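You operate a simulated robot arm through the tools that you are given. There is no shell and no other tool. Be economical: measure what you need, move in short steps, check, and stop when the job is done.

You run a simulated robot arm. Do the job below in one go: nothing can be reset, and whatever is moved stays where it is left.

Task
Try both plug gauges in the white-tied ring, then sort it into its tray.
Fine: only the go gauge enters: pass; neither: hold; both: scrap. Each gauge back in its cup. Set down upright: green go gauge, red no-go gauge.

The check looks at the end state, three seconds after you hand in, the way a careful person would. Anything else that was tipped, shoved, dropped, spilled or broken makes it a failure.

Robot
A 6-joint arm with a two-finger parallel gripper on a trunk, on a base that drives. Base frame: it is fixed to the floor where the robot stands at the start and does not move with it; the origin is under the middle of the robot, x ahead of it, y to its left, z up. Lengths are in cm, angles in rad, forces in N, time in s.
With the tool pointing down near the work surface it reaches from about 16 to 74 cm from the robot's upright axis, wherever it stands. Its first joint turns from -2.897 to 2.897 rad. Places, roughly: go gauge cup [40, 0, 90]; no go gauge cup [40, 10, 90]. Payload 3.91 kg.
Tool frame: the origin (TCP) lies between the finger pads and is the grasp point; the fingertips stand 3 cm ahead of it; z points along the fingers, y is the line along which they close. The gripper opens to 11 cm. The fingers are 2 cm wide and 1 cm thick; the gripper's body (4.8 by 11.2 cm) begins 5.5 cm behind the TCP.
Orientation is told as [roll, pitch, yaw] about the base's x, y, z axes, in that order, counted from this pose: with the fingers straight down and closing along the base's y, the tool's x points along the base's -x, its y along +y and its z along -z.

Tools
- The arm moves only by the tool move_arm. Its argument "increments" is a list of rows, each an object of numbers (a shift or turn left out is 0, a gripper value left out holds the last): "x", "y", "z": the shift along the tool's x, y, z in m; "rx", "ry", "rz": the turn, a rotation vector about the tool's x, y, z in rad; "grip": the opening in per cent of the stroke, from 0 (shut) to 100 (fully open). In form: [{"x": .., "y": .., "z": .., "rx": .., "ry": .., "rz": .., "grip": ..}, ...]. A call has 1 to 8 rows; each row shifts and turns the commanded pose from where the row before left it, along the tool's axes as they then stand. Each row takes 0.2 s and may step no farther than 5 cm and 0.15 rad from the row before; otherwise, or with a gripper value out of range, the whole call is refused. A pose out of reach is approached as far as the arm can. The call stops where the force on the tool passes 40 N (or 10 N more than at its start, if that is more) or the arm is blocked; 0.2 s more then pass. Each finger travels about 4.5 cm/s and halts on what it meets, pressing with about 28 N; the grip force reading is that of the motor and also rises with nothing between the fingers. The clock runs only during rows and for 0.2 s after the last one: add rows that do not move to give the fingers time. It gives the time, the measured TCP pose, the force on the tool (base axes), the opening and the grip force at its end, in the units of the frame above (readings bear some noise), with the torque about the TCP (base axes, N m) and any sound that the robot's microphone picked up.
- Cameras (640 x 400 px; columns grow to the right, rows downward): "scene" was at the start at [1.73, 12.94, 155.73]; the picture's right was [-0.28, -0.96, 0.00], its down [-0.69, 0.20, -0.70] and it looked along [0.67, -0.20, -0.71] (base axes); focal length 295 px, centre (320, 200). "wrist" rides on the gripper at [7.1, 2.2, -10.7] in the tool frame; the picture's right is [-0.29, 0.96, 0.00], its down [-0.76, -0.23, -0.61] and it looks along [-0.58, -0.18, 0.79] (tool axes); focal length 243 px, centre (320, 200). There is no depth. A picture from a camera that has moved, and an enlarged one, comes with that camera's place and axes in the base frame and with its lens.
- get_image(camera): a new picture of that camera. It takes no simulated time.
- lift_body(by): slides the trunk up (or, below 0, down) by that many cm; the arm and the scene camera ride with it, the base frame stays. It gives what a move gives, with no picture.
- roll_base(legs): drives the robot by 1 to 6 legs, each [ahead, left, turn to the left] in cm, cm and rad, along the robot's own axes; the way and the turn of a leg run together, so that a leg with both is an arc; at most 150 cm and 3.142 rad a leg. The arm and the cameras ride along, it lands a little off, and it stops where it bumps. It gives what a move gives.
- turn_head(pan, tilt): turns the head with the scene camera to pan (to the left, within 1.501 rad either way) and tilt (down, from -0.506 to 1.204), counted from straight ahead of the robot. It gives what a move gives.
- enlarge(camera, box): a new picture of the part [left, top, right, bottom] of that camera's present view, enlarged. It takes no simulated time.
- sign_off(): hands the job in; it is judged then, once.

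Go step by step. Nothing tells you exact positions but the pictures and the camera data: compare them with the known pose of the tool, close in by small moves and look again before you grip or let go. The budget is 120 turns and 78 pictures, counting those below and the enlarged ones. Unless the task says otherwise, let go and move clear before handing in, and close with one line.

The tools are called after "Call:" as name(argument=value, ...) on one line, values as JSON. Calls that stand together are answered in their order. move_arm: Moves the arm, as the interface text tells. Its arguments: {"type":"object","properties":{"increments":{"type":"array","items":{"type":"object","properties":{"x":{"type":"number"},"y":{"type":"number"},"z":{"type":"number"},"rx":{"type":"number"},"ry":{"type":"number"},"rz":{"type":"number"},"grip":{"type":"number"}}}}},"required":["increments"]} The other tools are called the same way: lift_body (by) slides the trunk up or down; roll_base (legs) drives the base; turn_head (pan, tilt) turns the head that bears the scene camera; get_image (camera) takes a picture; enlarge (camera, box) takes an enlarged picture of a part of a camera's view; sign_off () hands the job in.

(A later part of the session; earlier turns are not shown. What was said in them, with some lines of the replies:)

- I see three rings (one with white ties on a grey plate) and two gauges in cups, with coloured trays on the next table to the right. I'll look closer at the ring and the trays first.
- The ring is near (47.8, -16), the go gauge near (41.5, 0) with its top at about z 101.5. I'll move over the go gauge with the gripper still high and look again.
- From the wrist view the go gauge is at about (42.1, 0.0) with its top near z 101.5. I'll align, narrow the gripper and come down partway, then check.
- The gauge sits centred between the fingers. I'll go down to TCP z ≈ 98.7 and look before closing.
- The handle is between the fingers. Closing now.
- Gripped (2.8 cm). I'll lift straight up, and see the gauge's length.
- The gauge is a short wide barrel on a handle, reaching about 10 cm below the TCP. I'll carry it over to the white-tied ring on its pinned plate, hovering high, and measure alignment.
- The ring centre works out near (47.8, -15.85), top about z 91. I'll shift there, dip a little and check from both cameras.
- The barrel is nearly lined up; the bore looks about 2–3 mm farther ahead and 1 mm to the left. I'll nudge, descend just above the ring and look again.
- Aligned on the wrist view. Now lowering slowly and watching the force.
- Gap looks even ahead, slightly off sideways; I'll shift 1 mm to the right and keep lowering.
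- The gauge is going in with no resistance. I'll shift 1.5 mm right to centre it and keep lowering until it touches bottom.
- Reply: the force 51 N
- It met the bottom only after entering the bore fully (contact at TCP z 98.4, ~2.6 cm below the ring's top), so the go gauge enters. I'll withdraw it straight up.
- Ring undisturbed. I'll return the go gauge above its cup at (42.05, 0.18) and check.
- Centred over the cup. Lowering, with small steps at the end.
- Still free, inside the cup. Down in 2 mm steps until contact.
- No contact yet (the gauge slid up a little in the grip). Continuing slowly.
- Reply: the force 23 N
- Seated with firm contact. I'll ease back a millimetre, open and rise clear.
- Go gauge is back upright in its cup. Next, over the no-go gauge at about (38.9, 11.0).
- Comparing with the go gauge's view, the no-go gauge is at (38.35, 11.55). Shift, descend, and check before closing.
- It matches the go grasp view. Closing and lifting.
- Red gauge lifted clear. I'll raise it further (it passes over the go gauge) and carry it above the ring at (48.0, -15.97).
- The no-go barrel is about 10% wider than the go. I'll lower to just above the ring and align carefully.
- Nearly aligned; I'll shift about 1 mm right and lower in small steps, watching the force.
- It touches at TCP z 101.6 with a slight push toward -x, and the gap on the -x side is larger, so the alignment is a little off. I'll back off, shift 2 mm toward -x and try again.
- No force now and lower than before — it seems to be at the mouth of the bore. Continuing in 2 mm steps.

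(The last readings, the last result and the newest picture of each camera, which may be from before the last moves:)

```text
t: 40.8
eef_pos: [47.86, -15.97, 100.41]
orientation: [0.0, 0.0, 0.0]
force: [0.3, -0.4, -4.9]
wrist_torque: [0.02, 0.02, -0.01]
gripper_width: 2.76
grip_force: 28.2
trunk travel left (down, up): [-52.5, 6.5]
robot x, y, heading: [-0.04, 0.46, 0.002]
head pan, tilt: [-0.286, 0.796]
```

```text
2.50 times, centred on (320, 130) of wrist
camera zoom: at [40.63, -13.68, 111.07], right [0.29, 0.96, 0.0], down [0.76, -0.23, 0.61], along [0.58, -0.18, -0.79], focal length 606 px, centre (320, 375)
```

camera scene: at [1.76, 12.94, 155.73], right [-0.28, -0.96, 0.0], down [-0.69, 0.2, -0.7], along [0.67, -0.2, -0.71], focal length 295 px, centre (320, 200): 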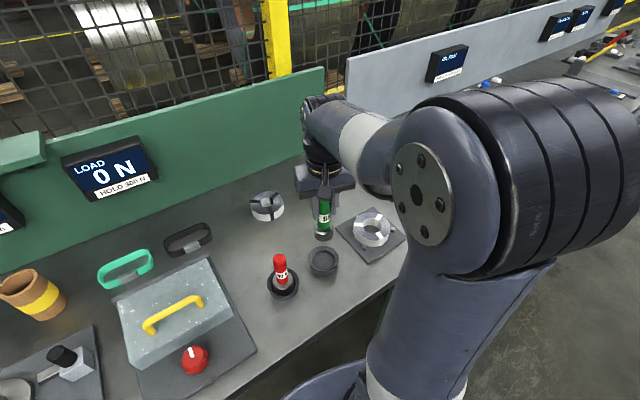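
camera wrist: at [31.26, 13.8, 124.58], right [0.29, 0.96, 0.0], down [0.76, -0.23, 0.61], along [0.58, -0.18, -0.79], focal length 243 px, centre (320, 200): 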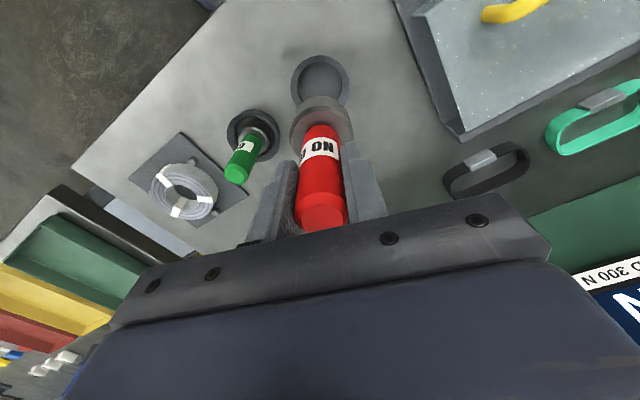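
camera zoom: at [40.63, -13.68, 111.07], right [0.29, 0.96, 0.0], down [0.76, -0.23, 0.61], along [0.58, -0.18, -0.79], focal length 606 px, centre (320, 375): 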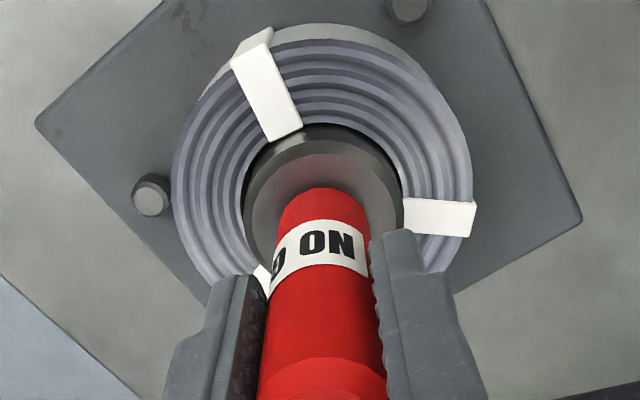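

The no-go gauge is entering too. I'll carry on to see whether it goes all the way.

Call:
move_arm(increments=[{"y": -0.0007, "z": 0.003}, {"z": 0.003}, {"z": 0.003}, {"z": 0.002}, {}])

Call:
enlarge(camera="wrist", box=[220, 50, 420, 210])

Call:
enlarge(camera="scene", box=[320, 180, 440, 276])

```text
t: 42.0
eef_pos: [47.73, -16.03, 99.31]
orientation: [0.0, -0.001, 0.0]
force: [0.2, -0.2, -3.8]
wrist_torque: [0.02, 0.03, 0.01]
gripper_width: 2.81
grip_force: 27.8
trunk travel left (down, up): [-52.5, 6.5]
robot x, y, heading: [-0.37, 0.33, 0.001]
head pan, tilt: [-0.286, 0.796]
```

```text
2.50 times, centred on (320, 130) of wrist
camera zoom: at [40.64, -13.78, 109.96], right [0.29, 0.96, 0.0], down [0.76, -0.23, 0.61], along [0.58, -0.18, -0.79], focal length 606 px, centre (320, 375)
```

zoom: 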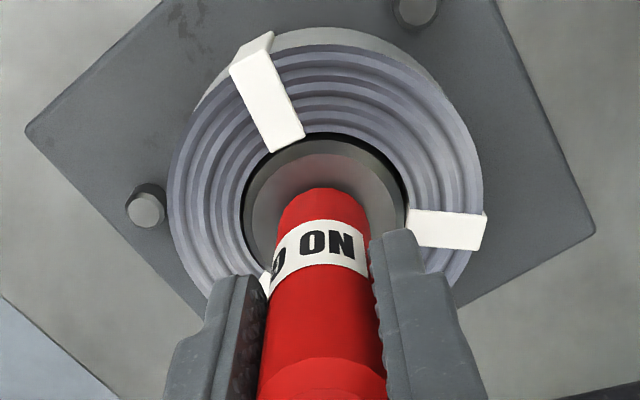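

```text
4.17 times, centred on (380, 228) of scene
camera zoom: at [1.77, 12.93, 155.73], right [-0.28, -0.96, 0.0], down [-0.69, 0.2, -0.7], along [0.67, -0.2, -0.71], focal length 1230 px, centre (70, 83)
```

zoom: 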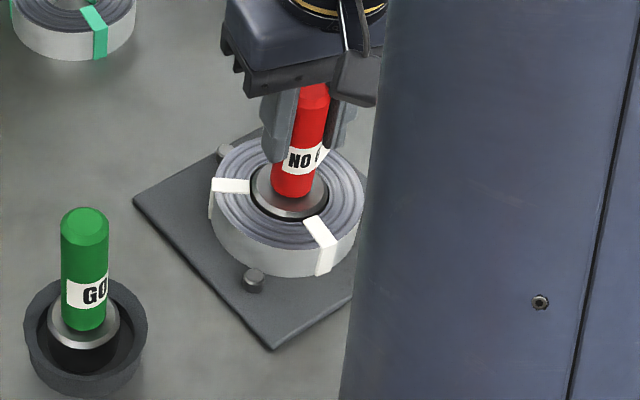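

The no-go barrel is in flush with the ring's top with no force, so both gauges enter: the ring is scrap. I'll withdraw straight up, and return the red gauge at height over to its cup at (38.4, 11.55).

Call:
move_arm(increments=[{"z": -0.006}, {"z": -0.015}, {"z": -0.03}, {"z": -0.045}, {"z": -0.045}, {"z": -0.045}, {}])

Call:
move_arm(increments=[{"x": 0.0135, "y": 0.0394}, {"x": 0.0135, "y": 0.0394}, {"x": 0.0135, "y": 0.0394}, {"x": 0.0135, "y": 0.0394}, {"x": 0.0135, "y": 0.0394}, {"x": 0.0135, "y": 0.0394}, {"x": 0.0135, "y": 0.0394}, {}])

Call:
move_arm(increments=[{"z": 0.04}, {"z": 0.04}, {"z": 0.035}, {}, {}])

Call:
enlarge(camera="wrist", box=[220, 50, 420, 210])

```text
t: 43.6
eef_pos: [47.77, -16.04, 117.92]
orientation: [0.0, -0.002, 0.0]
force: [-0.1, 0.0, -3.9]
wrist_torque: [0.01, 0.04, 0.01]
gripper_width: 2.77
grip_force: 27.6
trunk travel left (down, up): [-52.5, 6.5]
robot x, y, heading: [0.09, -0.03, 0.002]
head pan, tilt: [-0.286, 0.796]
```

```text
t: 45.4
eef_pos: [38.34, 11.78, 117.97]
orientation: [0.001, 0.0, 0.001]
force: [-0.9, 0.3, -5.4]
wrist_torque: [0.0, 0.02, 0.05]
gripper_width: 2.77
grip_force: 28.2
trunk travel left (down, up): [-52.5, 6.5]
robot x, y, heading: [0.06, -0.24, -0.002]
head pan, tilt: [-0.286, 0.796]
```

```text
t: 46.6
eef_pos: [38.32, 11.58, 106.35]
orientation: [0.0, 0.0, -0.002]
force: [0.1, -0.2, -4.5]
wrist_torque: [-0.02, 0.0, -0.01]
gripper_width: 2.77
grip_force: 28.3
trunk travel left (down, up): [-52.5, 6.5]
robot x, y, heading: [-0.46, -0.02, 0.002]
head pan, tilt: [-0.286, 0.796]
```

```text
2.50 times, centred on (320, 130) of wrist
camera zoom: at [31.22, 13.83, 117.03], right [0.29, 0.96, 0.0], down [0.76, -0.23, 0.61], along [0.58, -0.18, -0.79], focal length 606 px, centre (320, 375)
```

zoom: 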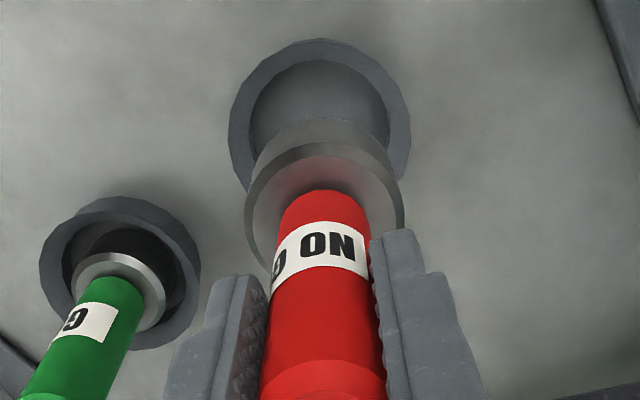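

Centred over its cup. Lowering, slow at the end.

Call:
move_arm(increments=[{"z": 0.03}, {"z": 0.02}, {"z": 0.013}, {"z": 0.004}, {"z": 0.003}, {}])

Call:
move_arm(increments=[{"z": 0.001}, {"z": 0.001}, {"z": 0.001}, {"z": 0.001}, {}])

```text
t: 48.0
eef_pos: [38.45, 11.59, 99.38]
orientation: [-0.001, 0.001, 0.001]
force: [0.7, -0.2, -4.0]
wrist_torque: [0.02, 0.04, -0.01]
gripper_width: 2.78
grip_force: 28.1
trunk travel left (down, up): [-52.5, 6.5]
robot x, y, heading: [-0.17, 0.17, 0.003]
head pan, tilt: [-0.286, 0.796]
```

```text
t: 49.2
eef_pos: [38.26, 11.63, 98.96]
orientation: [0.0, -0.001, 0.002]
force: [0.0, 0.2, -5.2]
wrist_torque: [0.03, 0.03, 0.01]
gripper_width: 2.77
grip_force: 27.8
trunk travel left (down, up): [-52.5, 6.5]
robot x, y, heading: [-0.27, 0.15, 0.002]
head pan, tilt: [-0.286, 0.796]
```

Call:
move_arm(increments=[{"z": 0.001}, {"z": 0.001}, {"z": 0.001}, {}])

```text
t: 50.2
eef_pos: [38.24, 11.52, 98.78]
orientation: [0.0, -0.001, 0.0]
force: [-1.8, -0.2, 18.6]
wrist_torque: [-0.35, 0.23, -0.02]
gripper_width: 2.79
grip_force: 27.8
trunk travel left (down, up): [-52.5, 6.5]
robot x, y, heading: [-0.28, -0.02, 0.004]
head pan, tilt: [-0.286, 0.796]
```

Seated. Ease up, open, rise and look.

Call:
move_arm(increments=[{"z": -0.001}, {"grip": 55}, {}, {}, {}])

Call:
move_arm(increments=[{"z": -0.02}, {"z": -0.03}, {"z": -0.04}, {"z": -0.045}, {"z": -0.045}, {"z": -0.02}, {}])

Call:
get_image(camera="wrist")

Call:
get_image(camera="scene")

```text
t: 51.4
eef_pos: [38.19, 11.45, 98.75]
orientation: [0.001, -0.001, -0.001]
force: [0.4, -0.1, -1.0]
wrist_torque: [0.0, 0.01, -0.02]
gripper_width: 6.05
grip_force: 0.0
trunk travel left (down, up): [-52.5, 6.5]
robot x, y, heading: [0.22, 0.05, 0.002]
head pan, tilt: [-0.286, 0.796]
```

```text
t: 53.0
eef_pos: [38.33, 11.58, 118.81]
orientation: [0.0, 0.0, 0.001]
force: [-0.1, 0.6, 0.0]
wrist_torque: [0.01, -0.03, -0.02]
gripper_width: 6.07
grip_force: 0.0
trunk travel left (down, up): [-52.5, 6.5]
robot x, y, heading: [0.2, 0.16, 0.001]
head pan, tilt: [-0.286, 0.796]
```

```text
35 pictures are left
camera wrist: at [31.21, 13.83, 129.55], right [0.29, 0.96, 0.0], down [0.76, -0.23, 0.61], along [0.58, -0.18, -0.79], focal length 243 px, centre (320, 200)
```

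wrist: 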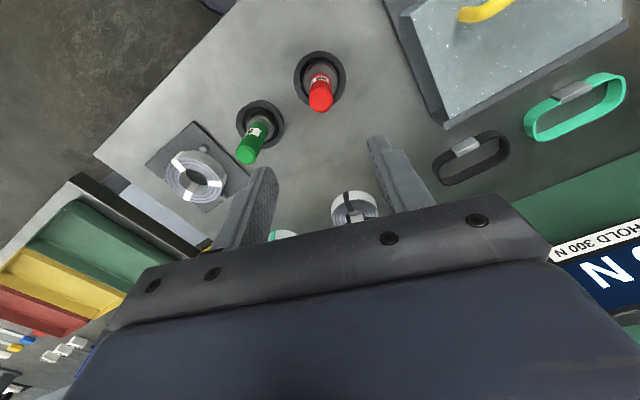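

```text
34 pictures are left
camera scene: at [1.73, 12.94, 155.73], right [-0.28, -0.96, 0.0], down [-0.69, 0.2, -0.7], along [0.67, -0.2, -0.71], focal length 295 px, centre (320, 200)
```

scene: 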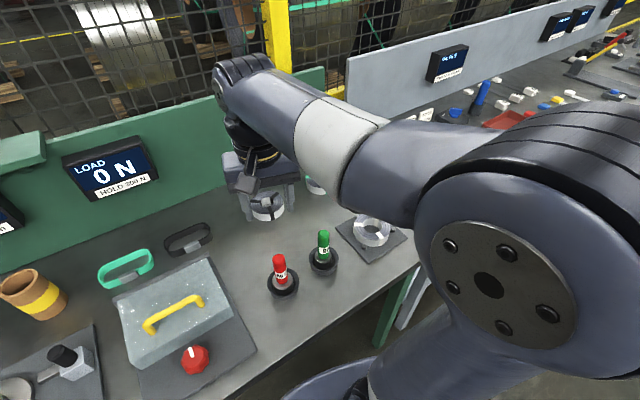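

Both gauges stand upright in their cups. Next is the ring: I'll grip it around its outside with the closing axis turned about 0.23 rad to miss the pins and ties. Moving above it and opening fully, then looking; I'll also look at the trays from there.

Call:
move_arm(increments=[{"x": -0.0135, "y": -0.0393}, {"x": -0.0135, "y": -0.0393}, {"x": -0.0135, "y": -0.0393}, {"x": -0.0135, "y": -0.0393}, {"x": -0.0135, "y": -0.0393}, {"x": -0.0135, "y": -0.0393}, {"x": -0.0135, "y": -0.0393}, {"grip": 100}])

Call:
move_arm(increments=[{"rz": -0.115}, {"rz": -0.115}, {"z": 0.04}, {"z": 0.04}, {}, {}])

Call:
get_image(camera="wrist")

Call:
get_image(camera="scene")

```text
t: 54.8
eef_pos: [47.68, -16.09, 118.71]
orientation: [0.001, -0.001, 0.0]
force: [-0.4, -0.5, -0.3]
wrist_torque: [0.04, 0.01, -0.01]
gripper_width: 9.54
grip_force: 0.1
trunk travel left (down, up): [-52.5, 6.5]
robot x, y, heading: [0.24, -0.39, 0.004]
head pan, tilt: [-0.286, 0.796]
```

```text
t: 56.2
eef_pos: [47.78, -16.01, 110.79]
orientation: [0.001, 0.0, 0.23]
force: [-0.4, -0.1, 0.5]
wrist_torque: [0.04, -0.01, 0.01]
gripper_width: 10.98
grip_force: 0.0
trunk travel left (down, up): [-52.5, 6.5]
robot x, y, heading: [0.06, -0.04, -0.002]
head pan, tilt: [-0.286, 0.796]
```

```text
33 pictures are left
camera wrist: at [40.29, -15.31, 121.45], right [0.06, 1.0, 0.0], down [0.79, -0.05, 0.61], along [0.61, -0.04, -0.79], focal length 243 px, centre (320, 200)
```

wrist: 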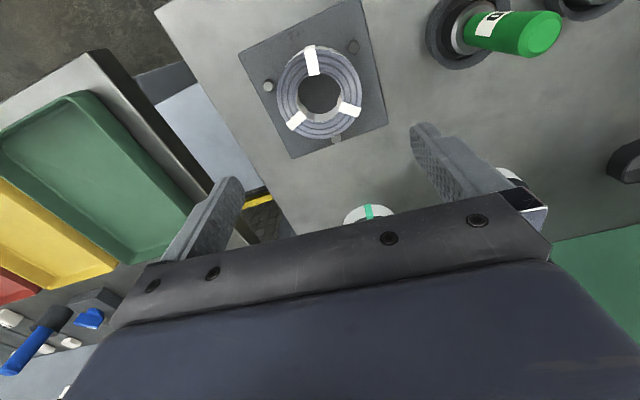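

```text
32 pictures are left
camera scene: at [1.73, 12.94, 155.73], right [-0.28, -0.96, 0.0], down [-0.69, 0.2, -0.7], along [0.67, -0.2, -0.71], focal length 295 px, centre (320, 200)
```

scene: 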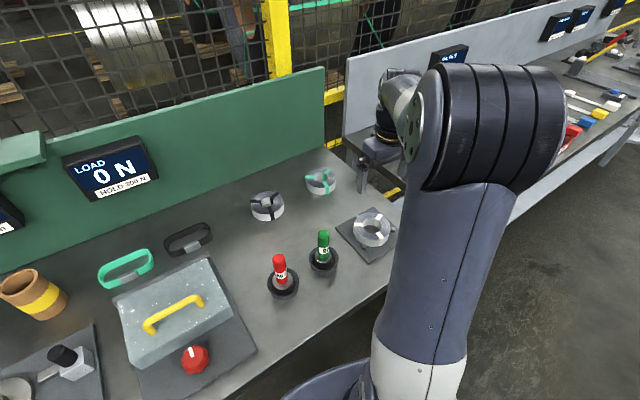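

The trays are to the right (green, yellow, red). I'll turn 0.15 rad more for balanced clearance from pins and ties, come down to just over the ring, and check.

Call:
move_arm(increments=[{"rz": -0.15}, {"z": 0.04}, {"z": 0.04}, {"z": 0.03}, {"z": 0.02}, {}, {}])

Call:
get_image(camera="wrist")

Call:
enlarge(camera="scene", box=[290, 170, 430, 282])

```text
t: 57.8
eef_pos: [47.8, -15.92, 97.8]
orientation: [-0.001, 0.0, 0.379]
force: [0.5, 0.5, -0.5]
wrist_torque: [0.03, 0.0, -0.05]
gripper_width: 11.01
grip_force: 0.1
trunk travel left (down, up): [-52.5, 6.5]
robot x, y, heading: [-0.3, 0.27, -0.001]
head pan, tilt: [-0.286, 0.796]
```

```text
31 pictures are left
camera wrist: at [40.31, -16.52, 108.45], right [-0.09, 1.0, 0.0], down [0.79, 0.07, 0.61], along [0.61, 0.05, -0.79], focal length 243 px, centre (320, 200)
```

wrist: 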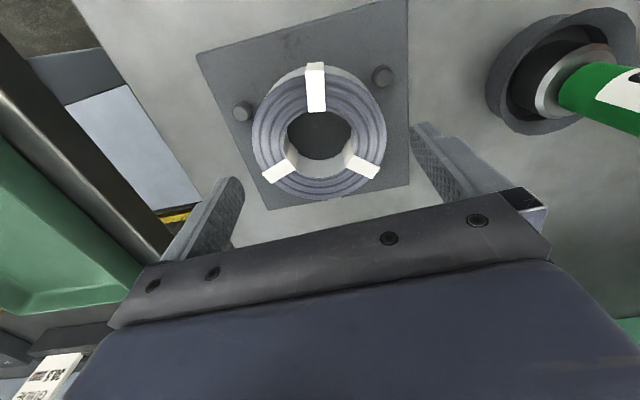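

```text
3.57 times, centred on (360, 226) of scene
camera zoom: at [1.73, 12.94, 155.73], right [-0.28, -0.96, 0.0], down [-0.69, 0.2, -0.7], along [0.67, -0.2, -0.71], focal length 1054 px, centre (177, 107)
```

zoom: 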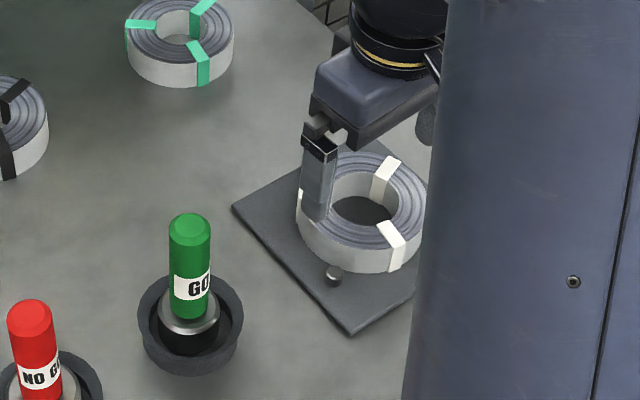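

Ring is centred between the open fingers to within a millimetre or so. Lowering the fingers around it.

Call:
move_arm(increments=[{"z": 0.02}, {"z": 0.015}, {"z": 0.01}, {"z": 0.007}, {}, {}])

Call:
get_image(camera="wrist")

```text
t: 59.2
eef_pos: [47.75, -15.96, 92.55]
orientation: [-0.001, 0.0, 0.381]
force: [0.9, 0.5, -0.3]
wrist_torque: [0.02, -0.04, 0.02]
gripper_width: 10.99
grip_force: 0.0
trunk travel left (down, up): [-52.5, 6.5]
robot x, y, heading: [0.12, -0.07, 0.001]
head pan, tilt: [-0.286, 0.796]
```

```text
29 pictures are left
camera wrist: at [40.32, -16.52, 103.31], right [-0.09, 1.0, 0.0], down [0.79, 0.07, 0.61], along [0.61, 0.05, -0.79], focal length 243 px, centre (320, 200)
```

wrist: 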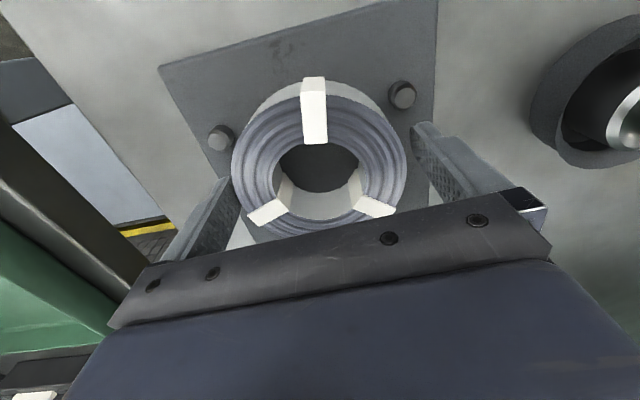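

Fingers straddle the ring without contact. 3 mm more, then close.

Call:
move_arm(increments=[{"z": 0.003}, {"grip": 80}, {}, {}, {}])

Call:
get_image(camera="wrist")

```text
t: 60.4
eef_pos: [47.85, -15.96, 92.33]
orientation: [0.0, -0.001, 0.379]
force: [2.3, -2.5, 1.8]
wrist_torque: [0.05, -0.09, -0.05]
gripper_width: 9.94
grip_force: 28.3
trunk travel left (down, up): [-52.5, 6.5]
robot x, y, heading: [0.22, 0.23, -0.0]
head pan, tilt: [-0.286, 0.796]
```

```text
28 pictures are left
camera wrist: at [40.35, -16.54, 103.02], right [-0.09, 1.0, 0.0], down [0.79, 0.07, 0.61], along [0.61, 0.05, -0.79], focal length 243 px, centre (320, 200)
```

wrist: 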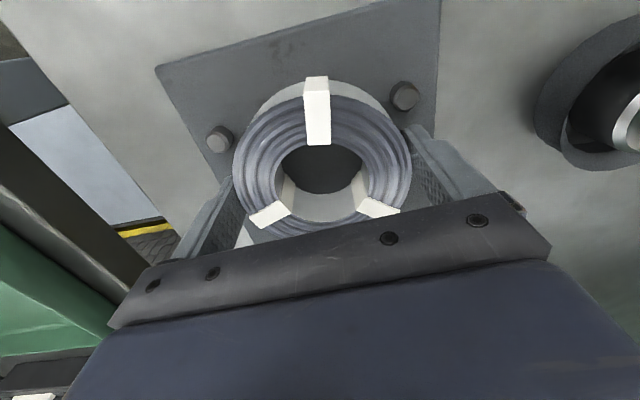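

Held at 9.94 cm. I'll tighten the command a bit, lift slowly straight up, and check it's secure.

Call:
move_arm(increments=[{"grip": 60}, {"z": -0.01}, {"z": -0.01}, {"z": -0.02}, {"z": -0.03}, {"z": -0.04}, {"z": -0.04}, {}])

Call:
get_image(camera="wrist")

```text
t: 62.2
eef_pos: [47.76, -15.85, 107.31]
orientation: [0.001, 0.0, 0.381]
force: [0.3, 0.6, 0.3]
wrist_torque: [0.01, 0.02, 0.0]
gripper_width: 6.6
grip_force: 0.0
trunk travel left (down, up): [-52.5, 6.5]
robot x, y, heading: [-0.04, 0.05, -0.001]
head pan, tilt: [-0.286, 0.796]
```

```text
27 pictures are left
camera wrist: at [40.34, -16.41, 118.03], right [-0.09, 1.0, 0.0], down [0.79, 0.07, 0.61], along [0.61, 0.05, -0.79], focal length 243 px, centre (320, 200)
```

wrist: 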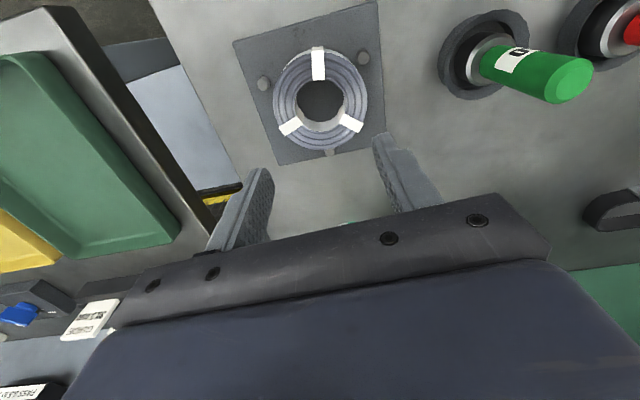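

The ring slipped out of the fingers and remains on its plate. I'll check that it still sits properly before regripping lower.

Call:
enlarge(camera="scene", box=[290, 170, 430, 282])

Call:
enlarge(camera="wrist", box=[220, 0, 420, 160])

```text
3.57 times, centred on (360, 226) of scene
camera zoom: at [1.72, 12.95, 155.73], right [-0.28, -0.96, 0.0], down [-0.69, 0.2, -0.7], along [0.67, -0.2, -0.71], focal length 1054 px, centre (177, 107)
```

zoom: 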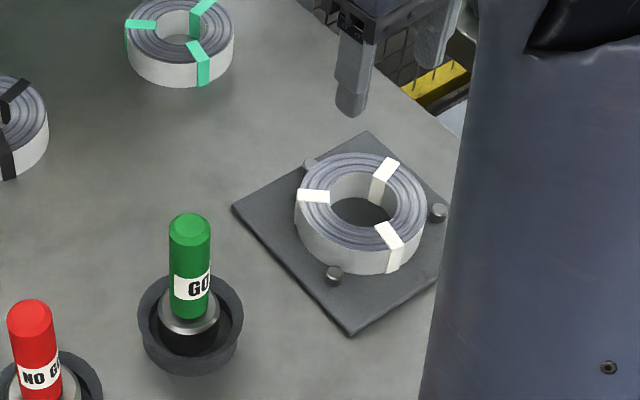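

```text
2.50 times, centred on (320, 80) of wrist
camera zoom: at [40.34, -16.41, 118.03], right [-0.09, 1.0, 0.0], down [0.79, 0.07, 0.61], along [0.61, 0.05, -0.79], focal length 606 px, centre (320, 500)
```

zoom: 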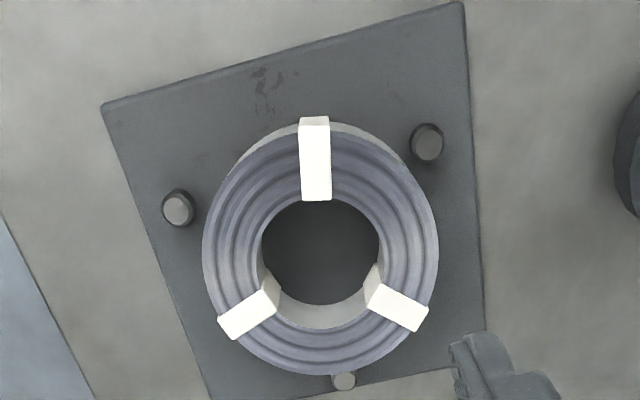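

Still seated undisturbed. I'll reopen, go back down deeper, regrip and lift only a few millimetres to feel the load.

Call:
move_arm(increments=[{"grip": 100}, {}, {}, {}, {"z": 0.04}, {"z": 0.04}, {"z": 0.03}, {}])

Call:
move_arm(increments=[{"z": 0.02}, {"z": 0.015}, {"z": 0.005}, {"z": 0.002}, {"z": 0.002}, {}])

```text
t: 64.0
eef_pos: [48.0, -15.95, 96.37]
orientation: [0.0, 0.0, 0.38]
force: [-0.8, -0.4, 0.0]
wrist_torque: [0.0, 0.0, 0.0]
gripper_width: 11.0
grip_force: 0.1
trunk travel left (down, up): [-52.5, 6.5]
robot x, y, heading: [-0.24, -0.15, -0.004]
head pan, tilt: [-0.286, 0.796]
```

```text
t: 65.4
eef_pos: [47.89, -16.06, 91.84]
orientation: [0.0, 0.0, 0.379]
force: [-0.1, 0.3, 0.0]
wrist_torque: [-0.01, 0.02, 0.0]
gripper_width: 10.98
grip_force: 0.0
trunk travel left (down, up): [-52.5, 6.5]
robot x, y, heading: [-0.37, 0.13, 0.001]
head pan, tilt: [-0.286, 0.796]
```

Call:
move_arm(increments=[{"z": 0.0015}, {"z": 0.0015}, {"z": 0.0015}, {}])

```text
t: 66.4
eef_pos: [47.74, -15.96, 91.51]
orientation: [-0.003, -0.005, 0.381]
force: [-0.2, 0.8, 23.5]
wrist_torque: [1.18, 0.7, 0.09]
gripper_width: 10.98
grip_force: 0.0
trunk travel left (down, up): [-52.5, 6.5]
robot x, y, heading: [0.11, 0.07, -0.001]
head pan, tilt: [-0.286, 0.796]
```

Fingertips touch the plate (top at z ≈ 88.55). I'll back off 2 mm, close hard, and lift gently.

Call:
move_arm(increments=[{"z": -0.0025}, {"grip": 70}, {}, {}, {}, {}])

Call:
move_arm(increments=[{"z": -0.002}, {"z": -0.002}, {"z": -0.002}, {"z": -0.002}, {"z": -0.002}, {}])

Call:
get_image(camera="wrist")

```text
t: 67.8
eef_pos: [47.74, -15.92, 91.53]
orientation: [0.001, 0.001, 0.38]
force: [-0.2, -0.7, -0.1]
wrist_torque: [-0.03, -0.01, 0.01]
gripper_width: 9.93
grip_force: 28.0
trunk travel left (down, up): [-52.5, 6.5]
robot x, y, heading: [-0.23, 0.05, 0.0]
head pan, tilt: [-0.286, 0.796]
```

```text
t: 69.2
eef_pos: [47.78, -15.96, 92.59]
orientation: [-0.001, 0.0, 0.379]
force: [0.5, -0.1, -3.8]
wrist_torque: [0.0, 0.04, 0.01]
gripper_width: 9.95
grip_force: 28.4
trunk travel left (down, up): [-52.5, 6.5]
robot x, y, heading: [-0.01, -0.08, 0.004]
head pan, tilt: [-0.286, 0.796]
```

```text
24 pictures are left
camera wrist: at [40.34, -16.47, 103.39], right [-0.09, 1.0, 0.0], down [0.79, 0.07, 0.61], along [0.61, 0.05, -0.79], focal length 243 px, centre (320, 200)
```

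wrist: 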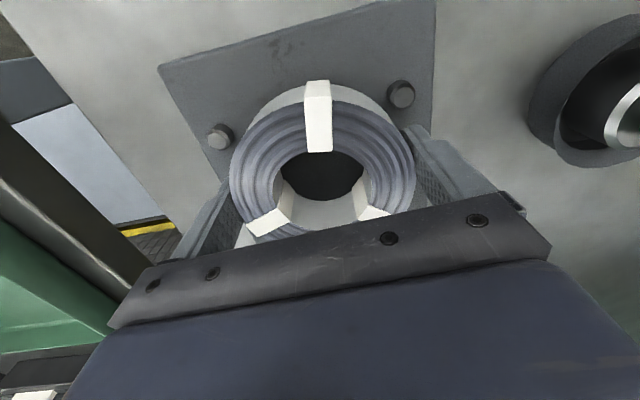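

The load (3.8 N) is now carried and the ring is rising with the fingers. Lifting further, gently.

Call:
move_arm(increments=[{"z": -0.005}, {"z": -0.01}, {"z": -0.015}, {"z": -0.02}, {"z": -0.02}, {"z": -0.02}, {"z": -0.02}, {}])

Call:
move_arm(increments=[{"z": -0.02}, {"z": -0.02}, {"z": -0.02}, {}])

Call:
get_image(camera="wrist")

```text
t: 71.0
eef_pos: [47.77, -15.74, 103.7]
orientation: [0.001, 0.001, 0.38]
force: [0.0, -0.8, -4.3]
wrist_torque: [0.0, 0.04, 0.02]
gripper_width: 9.91
grip_force: 27.8
trunk travel left (down, up): [-52.5, 6.5]
robot x, y, heading: [0.2, -0.15, 0.0]
head pan, tilt: [-0.286, 0.796]
```

```text
t: 72.0
eef_pos: [47.83, -16.04, 109.68]
orientation: [0.001, -0.001, 0.38]
force: [-0.3, -0.1, -4.4]
wrist_torque: [-0.03, 0.0, 0.02]
gripper_width: 9.96
grip_force: 28.1
trunk travel left (down, up): [-52.5, 6.5]
robot x, y, heading: [-0.2, 0.45, -0.003]
head pan, tilt: [-0.286, 0.796]
```

```text
23 pictures are left
camera wrist: at [40.31, -16.52, 120.41], right [-0.09, 1.0, 0.0], down [0.79, 0.07, 0.61], along [0.61, 0.05, -0.79], focal length 243 px, centre (320, 200)
```

wrist: 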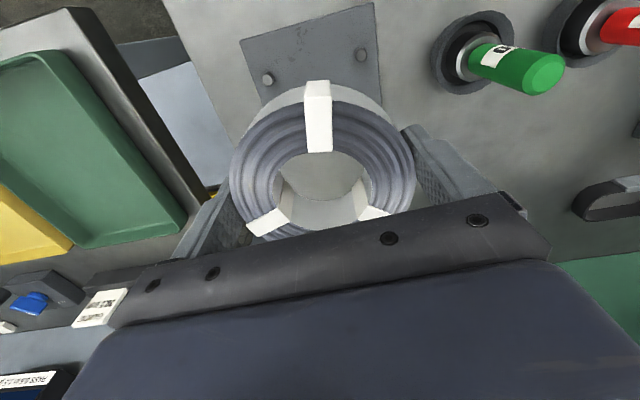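

The ring is held securely. The trays are on the next bench, which continues along the same front line (about 20° slanted), too far to reach; I'll raise the arm a bit and drive 45 cm along the bench, then look.

Call:
move_arm(increments=[{"z": -0.02}, {"z": -0.02}, {"z": -0.02}, {"z": -0.02}, {}])

Call:
roll_base(legs=[[15.3, -42.3, 0]])

Call:
get_image(camera="wrist")

Call:
get_image(camera="scene")

```text
t: 73.2
eef_pos: [47.71, -15.92, 117.64]
orientation: [0.001, 0.0, 0.38]
force: [-0.4, 0.5, -3.9]
wrist_torque: [-0.02, 0.02, -0.01]
gripper_width: 9.96
grip_force: 27.9
trunk travel left (down, up): [-52.5, 6.5]
robot x, y, heading: [-0.15, -0.08, -0.0]
head pan, tilt: [-0.286, 0.796]
```

```text
t: 75.6
eef_pos: [60.34, -51.55, 117.71]
orientation: [0.002, 0.002, 0.393]
force: [-0.3, 0.6, -4.2]
wrist_torque: [0.01, -0.01, 0.02]
gripper_width: 9.95
grip_force: 27.4
trunk travel left (down, up): [-52.5, 6.5]
robot x, y, heading: [12.28, -36.63, 0.013]
head pan, tilt: [-0.286, 0.796]
stopped in leg 1: the robot was blocked; the commanded pose is now the measured one
```

```text
22 pictures are left
camera wrist: at [52.93, -52.15, 128.38], right [-0.1, 1.0, 0.0], down [0.79, 0.08, 0.61], along [0.6, 0.06, -0.8], focal length 243 px, centre (320, 200)
```

wrist: 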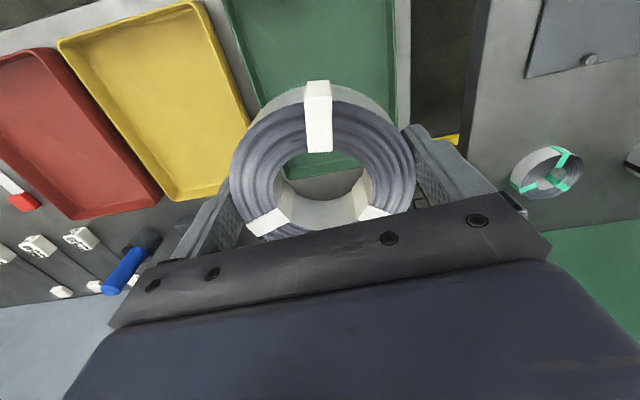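

```text
21 pictures are left
camera scene: at [14.0, -23.22, 155.72], right [-0.27, -0.96, 0.0], down [-0.69, 0.19, -0.7], along [0.67, -0.19, -0.71], focal length 295 px, centre (320, 200)
```

scene: 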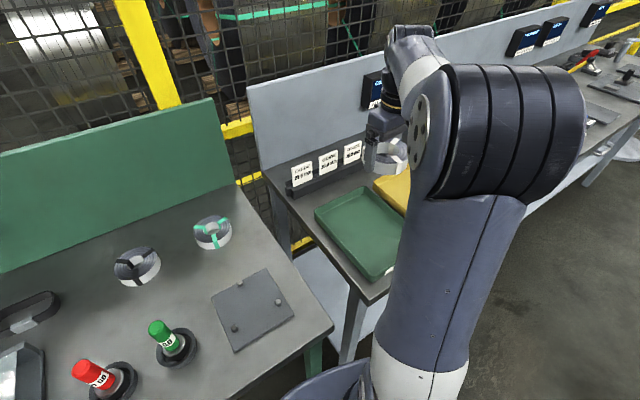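

The base got blocked by the bench at (12.3, -36.6). Let me read the sign cards over the trays.

Call:
enlarge(camera="scene", box=[280, 130, 400, 226])

```text
4.17 times, centred on (340, 178) of scene
camera zoom: at [14.0, -23.22, 155.72], right [-0.27, -0.96, 0.0], down [-0.69, 0.19, -0.7], along [0.67, -0.19, -0.71], focal length 1230 px, centre (237, 292)
```

zoom: 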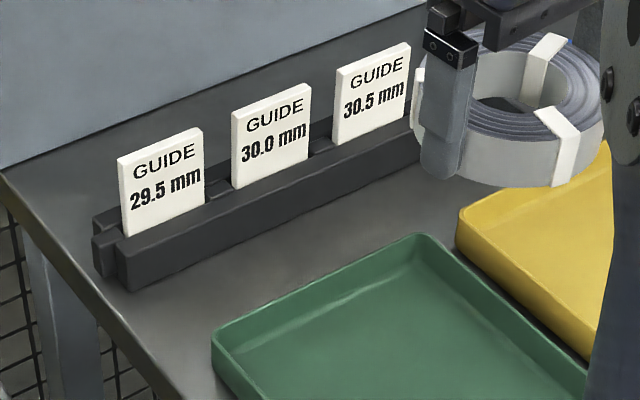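

The cards are only guide sizes; the trays go by colour (green pass, yellow hold, red scrap). Red tray centre is near (75, -93), about 20 × 24 cm. I'll back the base off 12 cm from the bench, then slide further along it.

Call:
roll_base(legs=[[-11.3, -4.0, 0], [13.0, -38.0, 0]])

Call:
get_image(camera="wrist")

Call:
get_image(camera="scene")

```text
t: 78.9
eef_pos: [62.69, -93.25, 117.66]
orientation: [0.001, 0.0, 0.393]
force: [0.6, -0.2, -4.2]
wrist_torque: [0.0, 0.02, 0.02]
gripper_width: 9.94
grip_force: 28.0
trunk travel left (down, up): [-52.5, 6.5]
robot x, y, heading: [14.78, -78.18, 0.013]
head pan, tilt: [-0.286, 0.796]
```

```text
19 pictures are left
camera wrist: at [55.21, -94.06, 128.39], right [-0.1, 0.99, 0.0], down [0.79, 0.08, 0.61], along [0.6, 0.06, -0.79], focal length 243 px, centre (320, 200)
```

wrist: 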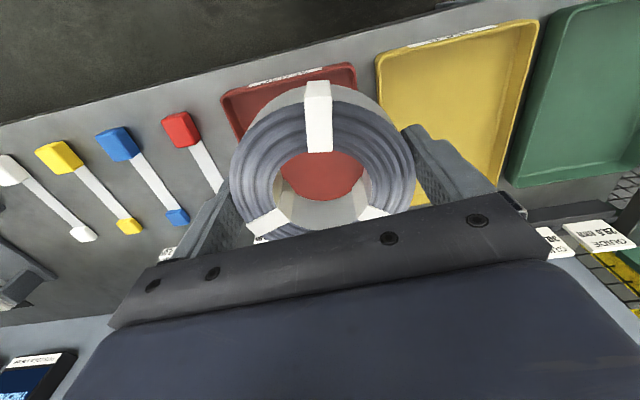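

```text
18 pictures are left
camera scene: at [16.24, -65.21, 155.73], right [-0.27, -0.96, 0.0], down [-0.69, 0.19, -0.7], along [0.67, -0.19, -0.71], focal length 295 px, centre (320, 200)
```

scene: 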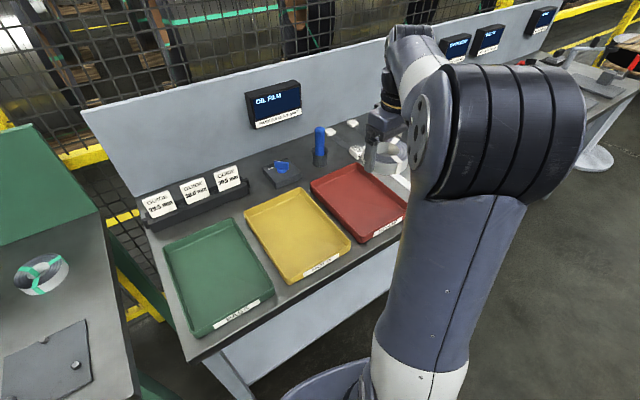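

Trays have labels on their fronts; I'll read them.

Call:
enlarge(camera="scene", box=[200, 190, 420, 345])

```text
2.58 times, centred on (310, 268) of scene
camera zoom: at [16.24, -65.21, 155.73], right [-0.27, -0.96, 0.0], down [-0.69, 0.19, -0.7], along [0.67, -0.19, -0.71], focal length 762 px, centre (346, 26)
```

zoom: 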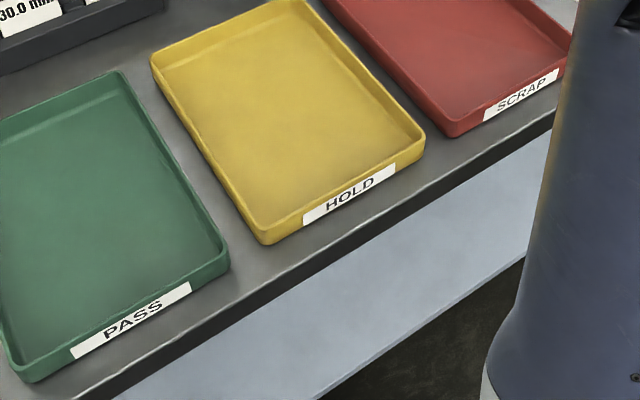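

Red is labelled SCRAP. I'll move the ring over its centre at about (74.8, -93.8) and look before lowering.

Call:
move_arm(increments=[{"x": -0.0183, "y": -0.0086}, {"x": -0.0183, "y": -0.0086}, {"x": -0.0183, "y": -0.0086}, {"x": -0.0183, "y": -0.0086}, {"x": -0.0183, "y": -0.0086}, {"x": -0.0182, "y": -0.0084}, {}, {}])

Call:
get_image(camera="wrist")

Call:
get_image(camera="scene")

```text
t: 80.7
eef_pos: [74.7, -93.76, 117.8]
orientation: [0.001, -0.001, 0.392]
force: [0.0, 0.2, -4.5]
wrist_torque: [-0.01, 0.01, 0.0]
gripper_width: 9.94
grip_force: 28.2
trunk travel left (down, up): [-52.5, 6.5]
robot x, y, heading: [14.59, -77.95, 0.013]
head pan, tilt: [-0.286, 0.796]
```

```text
16 pictures are left
camera wrist: at [67.28, -94.53, 128.42], right [-0.1, 0.99, 0.0], down [0.79, 0.08, 0.61], along [0.6, 0.06, -0.79], focal length 243 px, centre (320, 200)
```

wrist: 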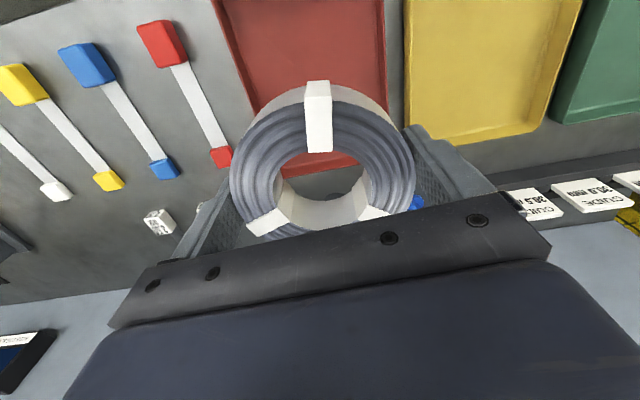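

```text
15 pictures are left
camera scene: at [16.22, -65.19, 155.73], right [-0.27, -0.96, 0.0], down [-0.69, 0.19, -0.7], along [0.67, -0.19, -0.71], focal length 295 px, centre (320, 200)
```

scene: 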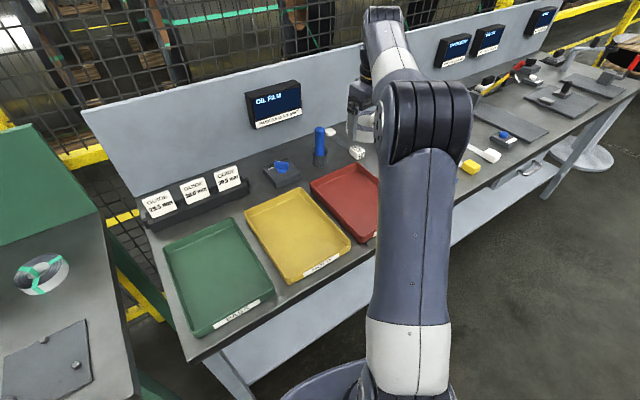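

The ring is over the scrap tray, slightly left of its midline; I'll shift 5 mm and lower toward the tray.

Call:
move_arm(increments=[{"y": -0.006}, {"z": 0.02}, {"z": 0.03}, {"z": 0.03}, {"z": 0.03}, {"z": 0.03}, {"z": 0.03}, {}])

Call:
get_image(camera="wrist")

Call:
enlarge(camera="scene", box=[290, 120, 410, 260])

```text
t: 82.5
eef_pos: [74.9, -94.47, 100.67]
orientation: [0.003, 0.0, 0.395]
force: [0.9, -0.1, -4.5]
wrist_torque: [-0.04, 0.01, 0.03]
gripper_width: 9.92
grip_force: 28.2
trunk travel left (down, up): [-52.5, 6.5]
robot x, y, heading: [14.66, -78.15, 0.015]
head pan, tilt: [-0.286, 0.796]
```

```text
14 pictures are left
camera wrist: at [67.5, -95.14, 111.35], right [-0.1, 0.99, 0.0], down [0.79, 0.08, 0.61], along [0.6, 0.06, -0.79], focal length 243 px, centre (320, 200)
```

wrist: 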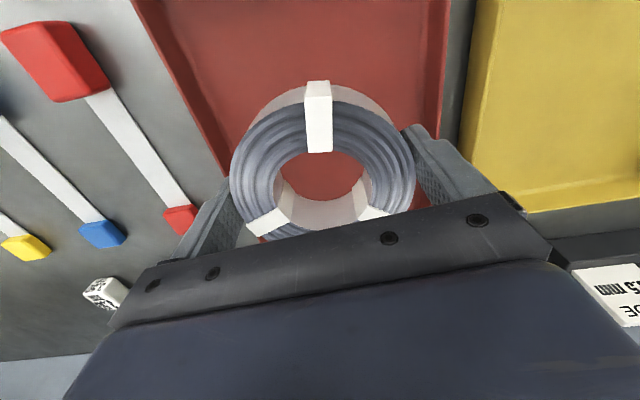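

```text
2.86 times, centred on (350, 190) of scene
camera zoom: at [16.26, -65.2, 155.73], right [-0.27, -0.96, 0.0], down [-0.69, 0.19, -0.7], along [0.67, -0.19, -0.71], focal length 843 px, centre (234, 229)
```

zoom: 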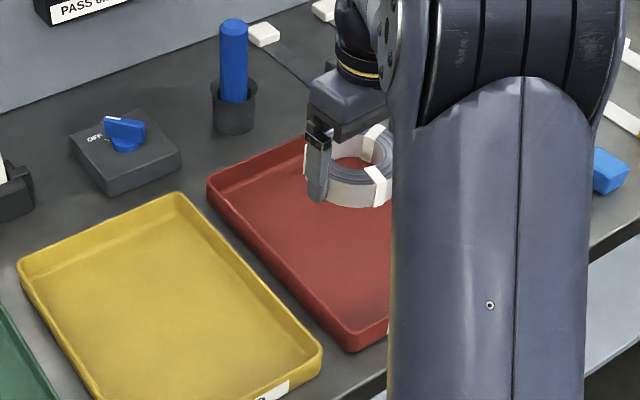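

Centred sideways in the tray. I'll pull 1 cm toward the robot for margin and lower.

Call:
move_arm(increments=[{"x": 0.01}, {"z": 0.025}, {"z": 0.025}, {"z": 0.02}, {"z": 0.01}, {}])

Call:
get_image(camera="wrist")

```text
t: 83.9
eef_pos: [74.06, -94.86, 92.62]
orientation: [0.003, -0.001, 0.396]
force: [0.6, 0.2, -5.1]
wrist_torque: [0.02, 0.0, -0.02]
gripper_width: 9.92
grip_force: 28.3
trunk travel left (down, up): [-52.5, 6.5]
robot x, y, heading: [14.97, -77.96, 0.013]
head pan, tilt: [-0.286, 0.796]
```

```text
12 pictures are left
camera wrist: at [66.65, -95.5, 103.31], right [-0.1, 0.99, 0.0], down [0.79, 0.08, 0.61], along [0.6, 0.06, -0.79], focal length 243 px, centre (320, 200)
```

wrist: 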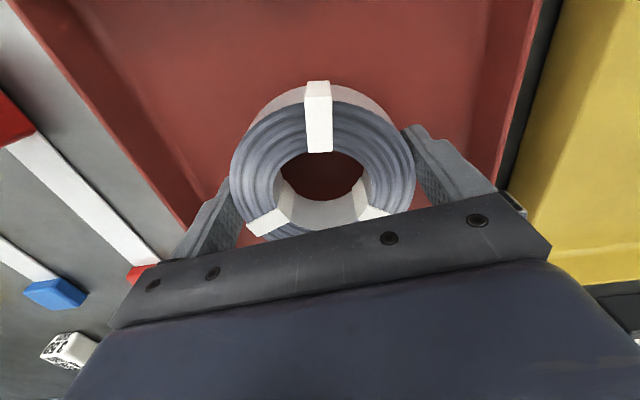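

Inside the tray, slightly nearer the left wall in view; I'll shift 7 mm back and touch down slowly.

Call:
move_arm(increments=[{"y": 0.007}, {"z": 0.002}, {"z": 0.002}, {"z": 0.002}, {"z": 0.002}, {}])

```text
t: 85.3
eef_pos: [73.71, -94.25, 91.82]
orientation: [0.002, 0.0, 0.394]
force: [0.7, 0.4, -5.1]
wrist_torque: [0.01, 0.06, 0.02]
gripper_width: 9.97
grip_force: 28.1
trunk travel left (down, up): [-52.5, 6.5]
robot x, y, heading: [14.35, -78.03, 0.012]
head pan, tilt: [-0.286, 0.796]
```

Call:
move_arm(increments=[{"z": 0.001}, {"z": 0.001}, {"z": 0.001}, {"z": 0.001}, {}])

```text
t: 86.5
eef_pos: [73.8, -94.24, 91.49]
orientation: [0.003, 0.002, 0.394]
force: [0.2, -0.9, -4.2]
wrist_torque: [-0.01, 0.0, -0.04]
gripper_width: 9.95
grip_force: 27.9
trunk travel left (down, up): [-52.5, 6.5]
robot x, y, heading: [14.37, -78.08, 0.013]
head pan, tilt: [-0.286, 0.796]
```

Still free; a little further.

Call:
move_arm(increments=[{"z": 0.001}, {"z": 0.001}, {"z": 0.001}, {"z": 0.001}, {}])

```text
t: 87.7
eef_pos: [73.73, -94.19, 91.38]
orientation: [-0.005, -0.005, 0.393]
force: [4.3, -2.3, 34.0]
wrist_torque: [1.2, 1.22, 0.17]
gripper_width: 9.97
grip_force: 28.0
trunk travel left (down, up): [-52.5, 6.5]
robot x, y, heading: [14.52, -78.29, 0.017]
head pan, tilt: [-0.286, 0.796]
```

Touched down. Ease up 2 mm, open just enough (about 8 mm), and rise.

Call:
move_arm(increments=[{"z": -0.002}, {"grip": 99}, {}, {}, {}])

Call:
get_image(camera="wrist")

```text
t: 88.9
eef_pos: [73.82, -94.27, 91.34]
orientation: [-0.002, -0.003, 0.396]
force: [12.1, -10.9, 25.6]
wrist_torque: [0.89, 0.35, -0.41]
gripper_width: 10.17
grip_force: 0.0
trunk travel left (down, up): [-52.5, 6.5]
robot x, y, heading: [15.08, -78.24, 0.011]
head pan, tilt: [-0.286, 0.796]
```

```text
11 pictures are left
camera wrist: at [66.31, -94.93, 102.09], right [-0.1, 0.99, 0.0], down [0.79, 0.08, 0.61], along [0.61, 0.06, -0.79], focal length 243 px, centre (320, 200)
```

wrist: 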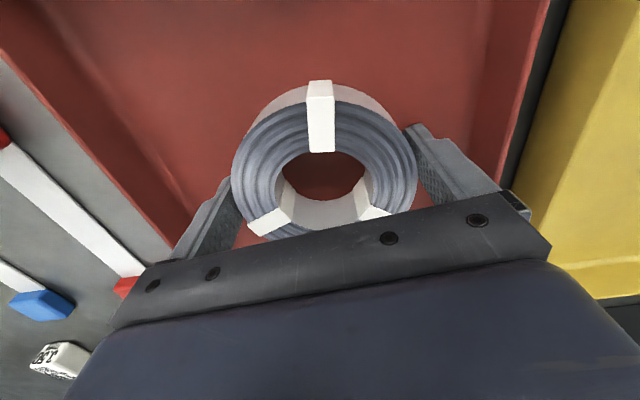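

The fingertips still press on the tray floor. I'll raise a few millimetres and then finish opening.

Call:
move_arm(increments=[{"z": -0.002}, {"z": -0.002}, {}, {"grip": 99}, {}, {}, {}])

Call:
get_image(camera="wrist")

```text
t: 90.5
eef_pos: [73.69, -94.22, 91.69]
orientation: [0.002, 0.0, 0.394]
force: [-0.3, -0.1, -0.3]
wrist_torque: [0.02, 0.0, -0.01]
gripper_width: 10.9
grip_force: 0.1
trunk travel left (down, up): [-52.5, 6.5]
robot x, y, heading: [15.0, -78.22, 0.02]
head pan, tilt: [-0.286, 0.796]
```

```text
10 pictures are left
camera wrist: at [66.29, -94.84, 102.39], right [-0.1, 0.99, 0.0], down [0.79, 0.08, 0.61], along [0.6, 0.06, -0.79], focal length 243 px, centre (320, 200)
```

wrist: 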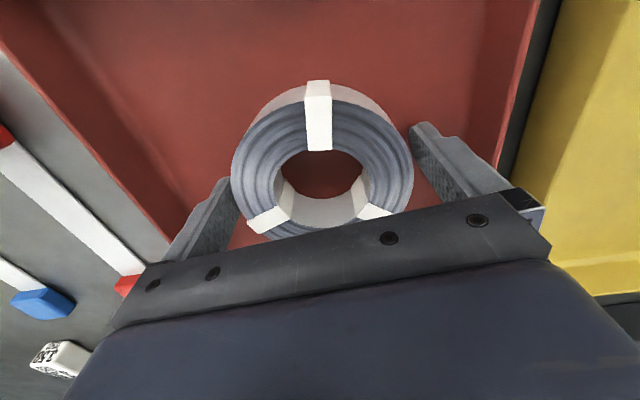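

Open and unloaded; the left finger is close to the ring, so I'll shift 3 mm that way and rise slowly.

Call:
move_arm(increments=[{"y": -0.003}, {"z": -0.01}, {"z": -0.02}, {"z": -0.03}, {"z": -0.04}, {"z": -0.04}, {"z": -0.04}, {}])

Call:
get_image(camera="wrist")

Call:
get_image(camera="scene")

```text
t: 92.3
eef_pos: [73.76, -94.37, 109.69]
orientation: [0.003, 0.002, 0.394]
force: [-0.3, 0.1, 0.1]
wrist_torque: [-0.01, 0.0, 0.03]
gripper_width: 10.89
grip_force: 0.0
trunk travel left (down, up): [-52.5, 6.5]
robot x, y, heading: [14.29, -77.92, 0.013]
head pan, tilt: [-0.286, 0.796]
```

```text
9 pictures are left
camera wrist: at [66.38, -95.11, 120.4], right [-0.1, 0.99, 0.0], down [0.79, 0.08, 0.61], along [0.6, 0.06, -0.79], focal length 243 px, centre (320, 200)
```

wrist: 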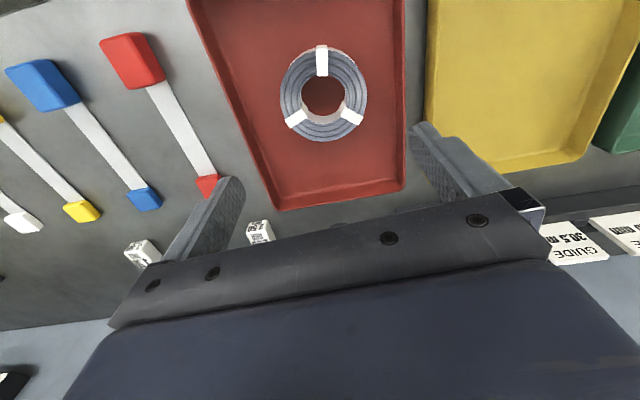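

```text
8 pictures are left
camera scene: at [16.19, -65.18, 155.73], right [-0.27, -0.96, 0.0], down [-0.69, 0.19, -0.7], along [0.67, -0.19, -0.71], focal length 295 px, centre (320, 200)
```

scene: 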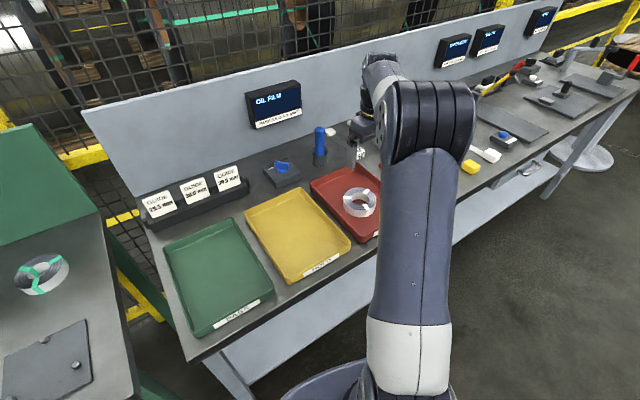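

The ring lies flat in the scrap tray and the gripper is clear. A last glance at the gauges on the first bench.

Call:
turn_head(pan=0.5, tilt=0.6)

Call:
get_image(camera="scene")

```text
t: 93.4
eef_pos: [73.82, -94.53, 109.67]
orientation: [0.001, -0.002, 0.395]
force: [0.4, 0.1, 0.2]
wrist_torque: [-0.03, -0.01, 0.04]
gripper_width: 10.86
grip_force: 0.0
trunk travel left (down, up): [-52.5, 6.5]
robot x, y, heading: [14.86, -78.13, 0.013]
head pan, tilt: [0.499, 0.6]
```

```text
7 pictures are left
camera scene: at [16.12, -58.67, 157.39], right [0.49, -0.87, 0.0], down [-0.49, -0.28, -0.82], along [0.72, 0.4, -0.57], focal length 295 px, centre (320, 200)
```

scene: 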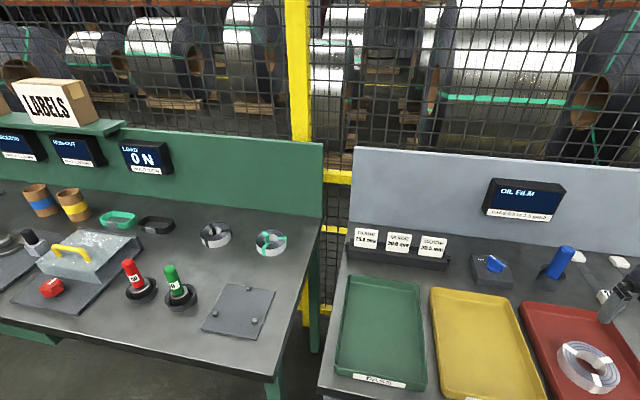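

Both gauges stand upright in their cups, the ring is in the scrap tray, and nothing else looks disturbed, so I'm handing in.

Call:
sign_off()

```text
The job is handed in.
```

Both the go and the no-go gauge entered the white-tied ring, so it went in the red SCRAP tray, and each gauge is back upright in its own cup.
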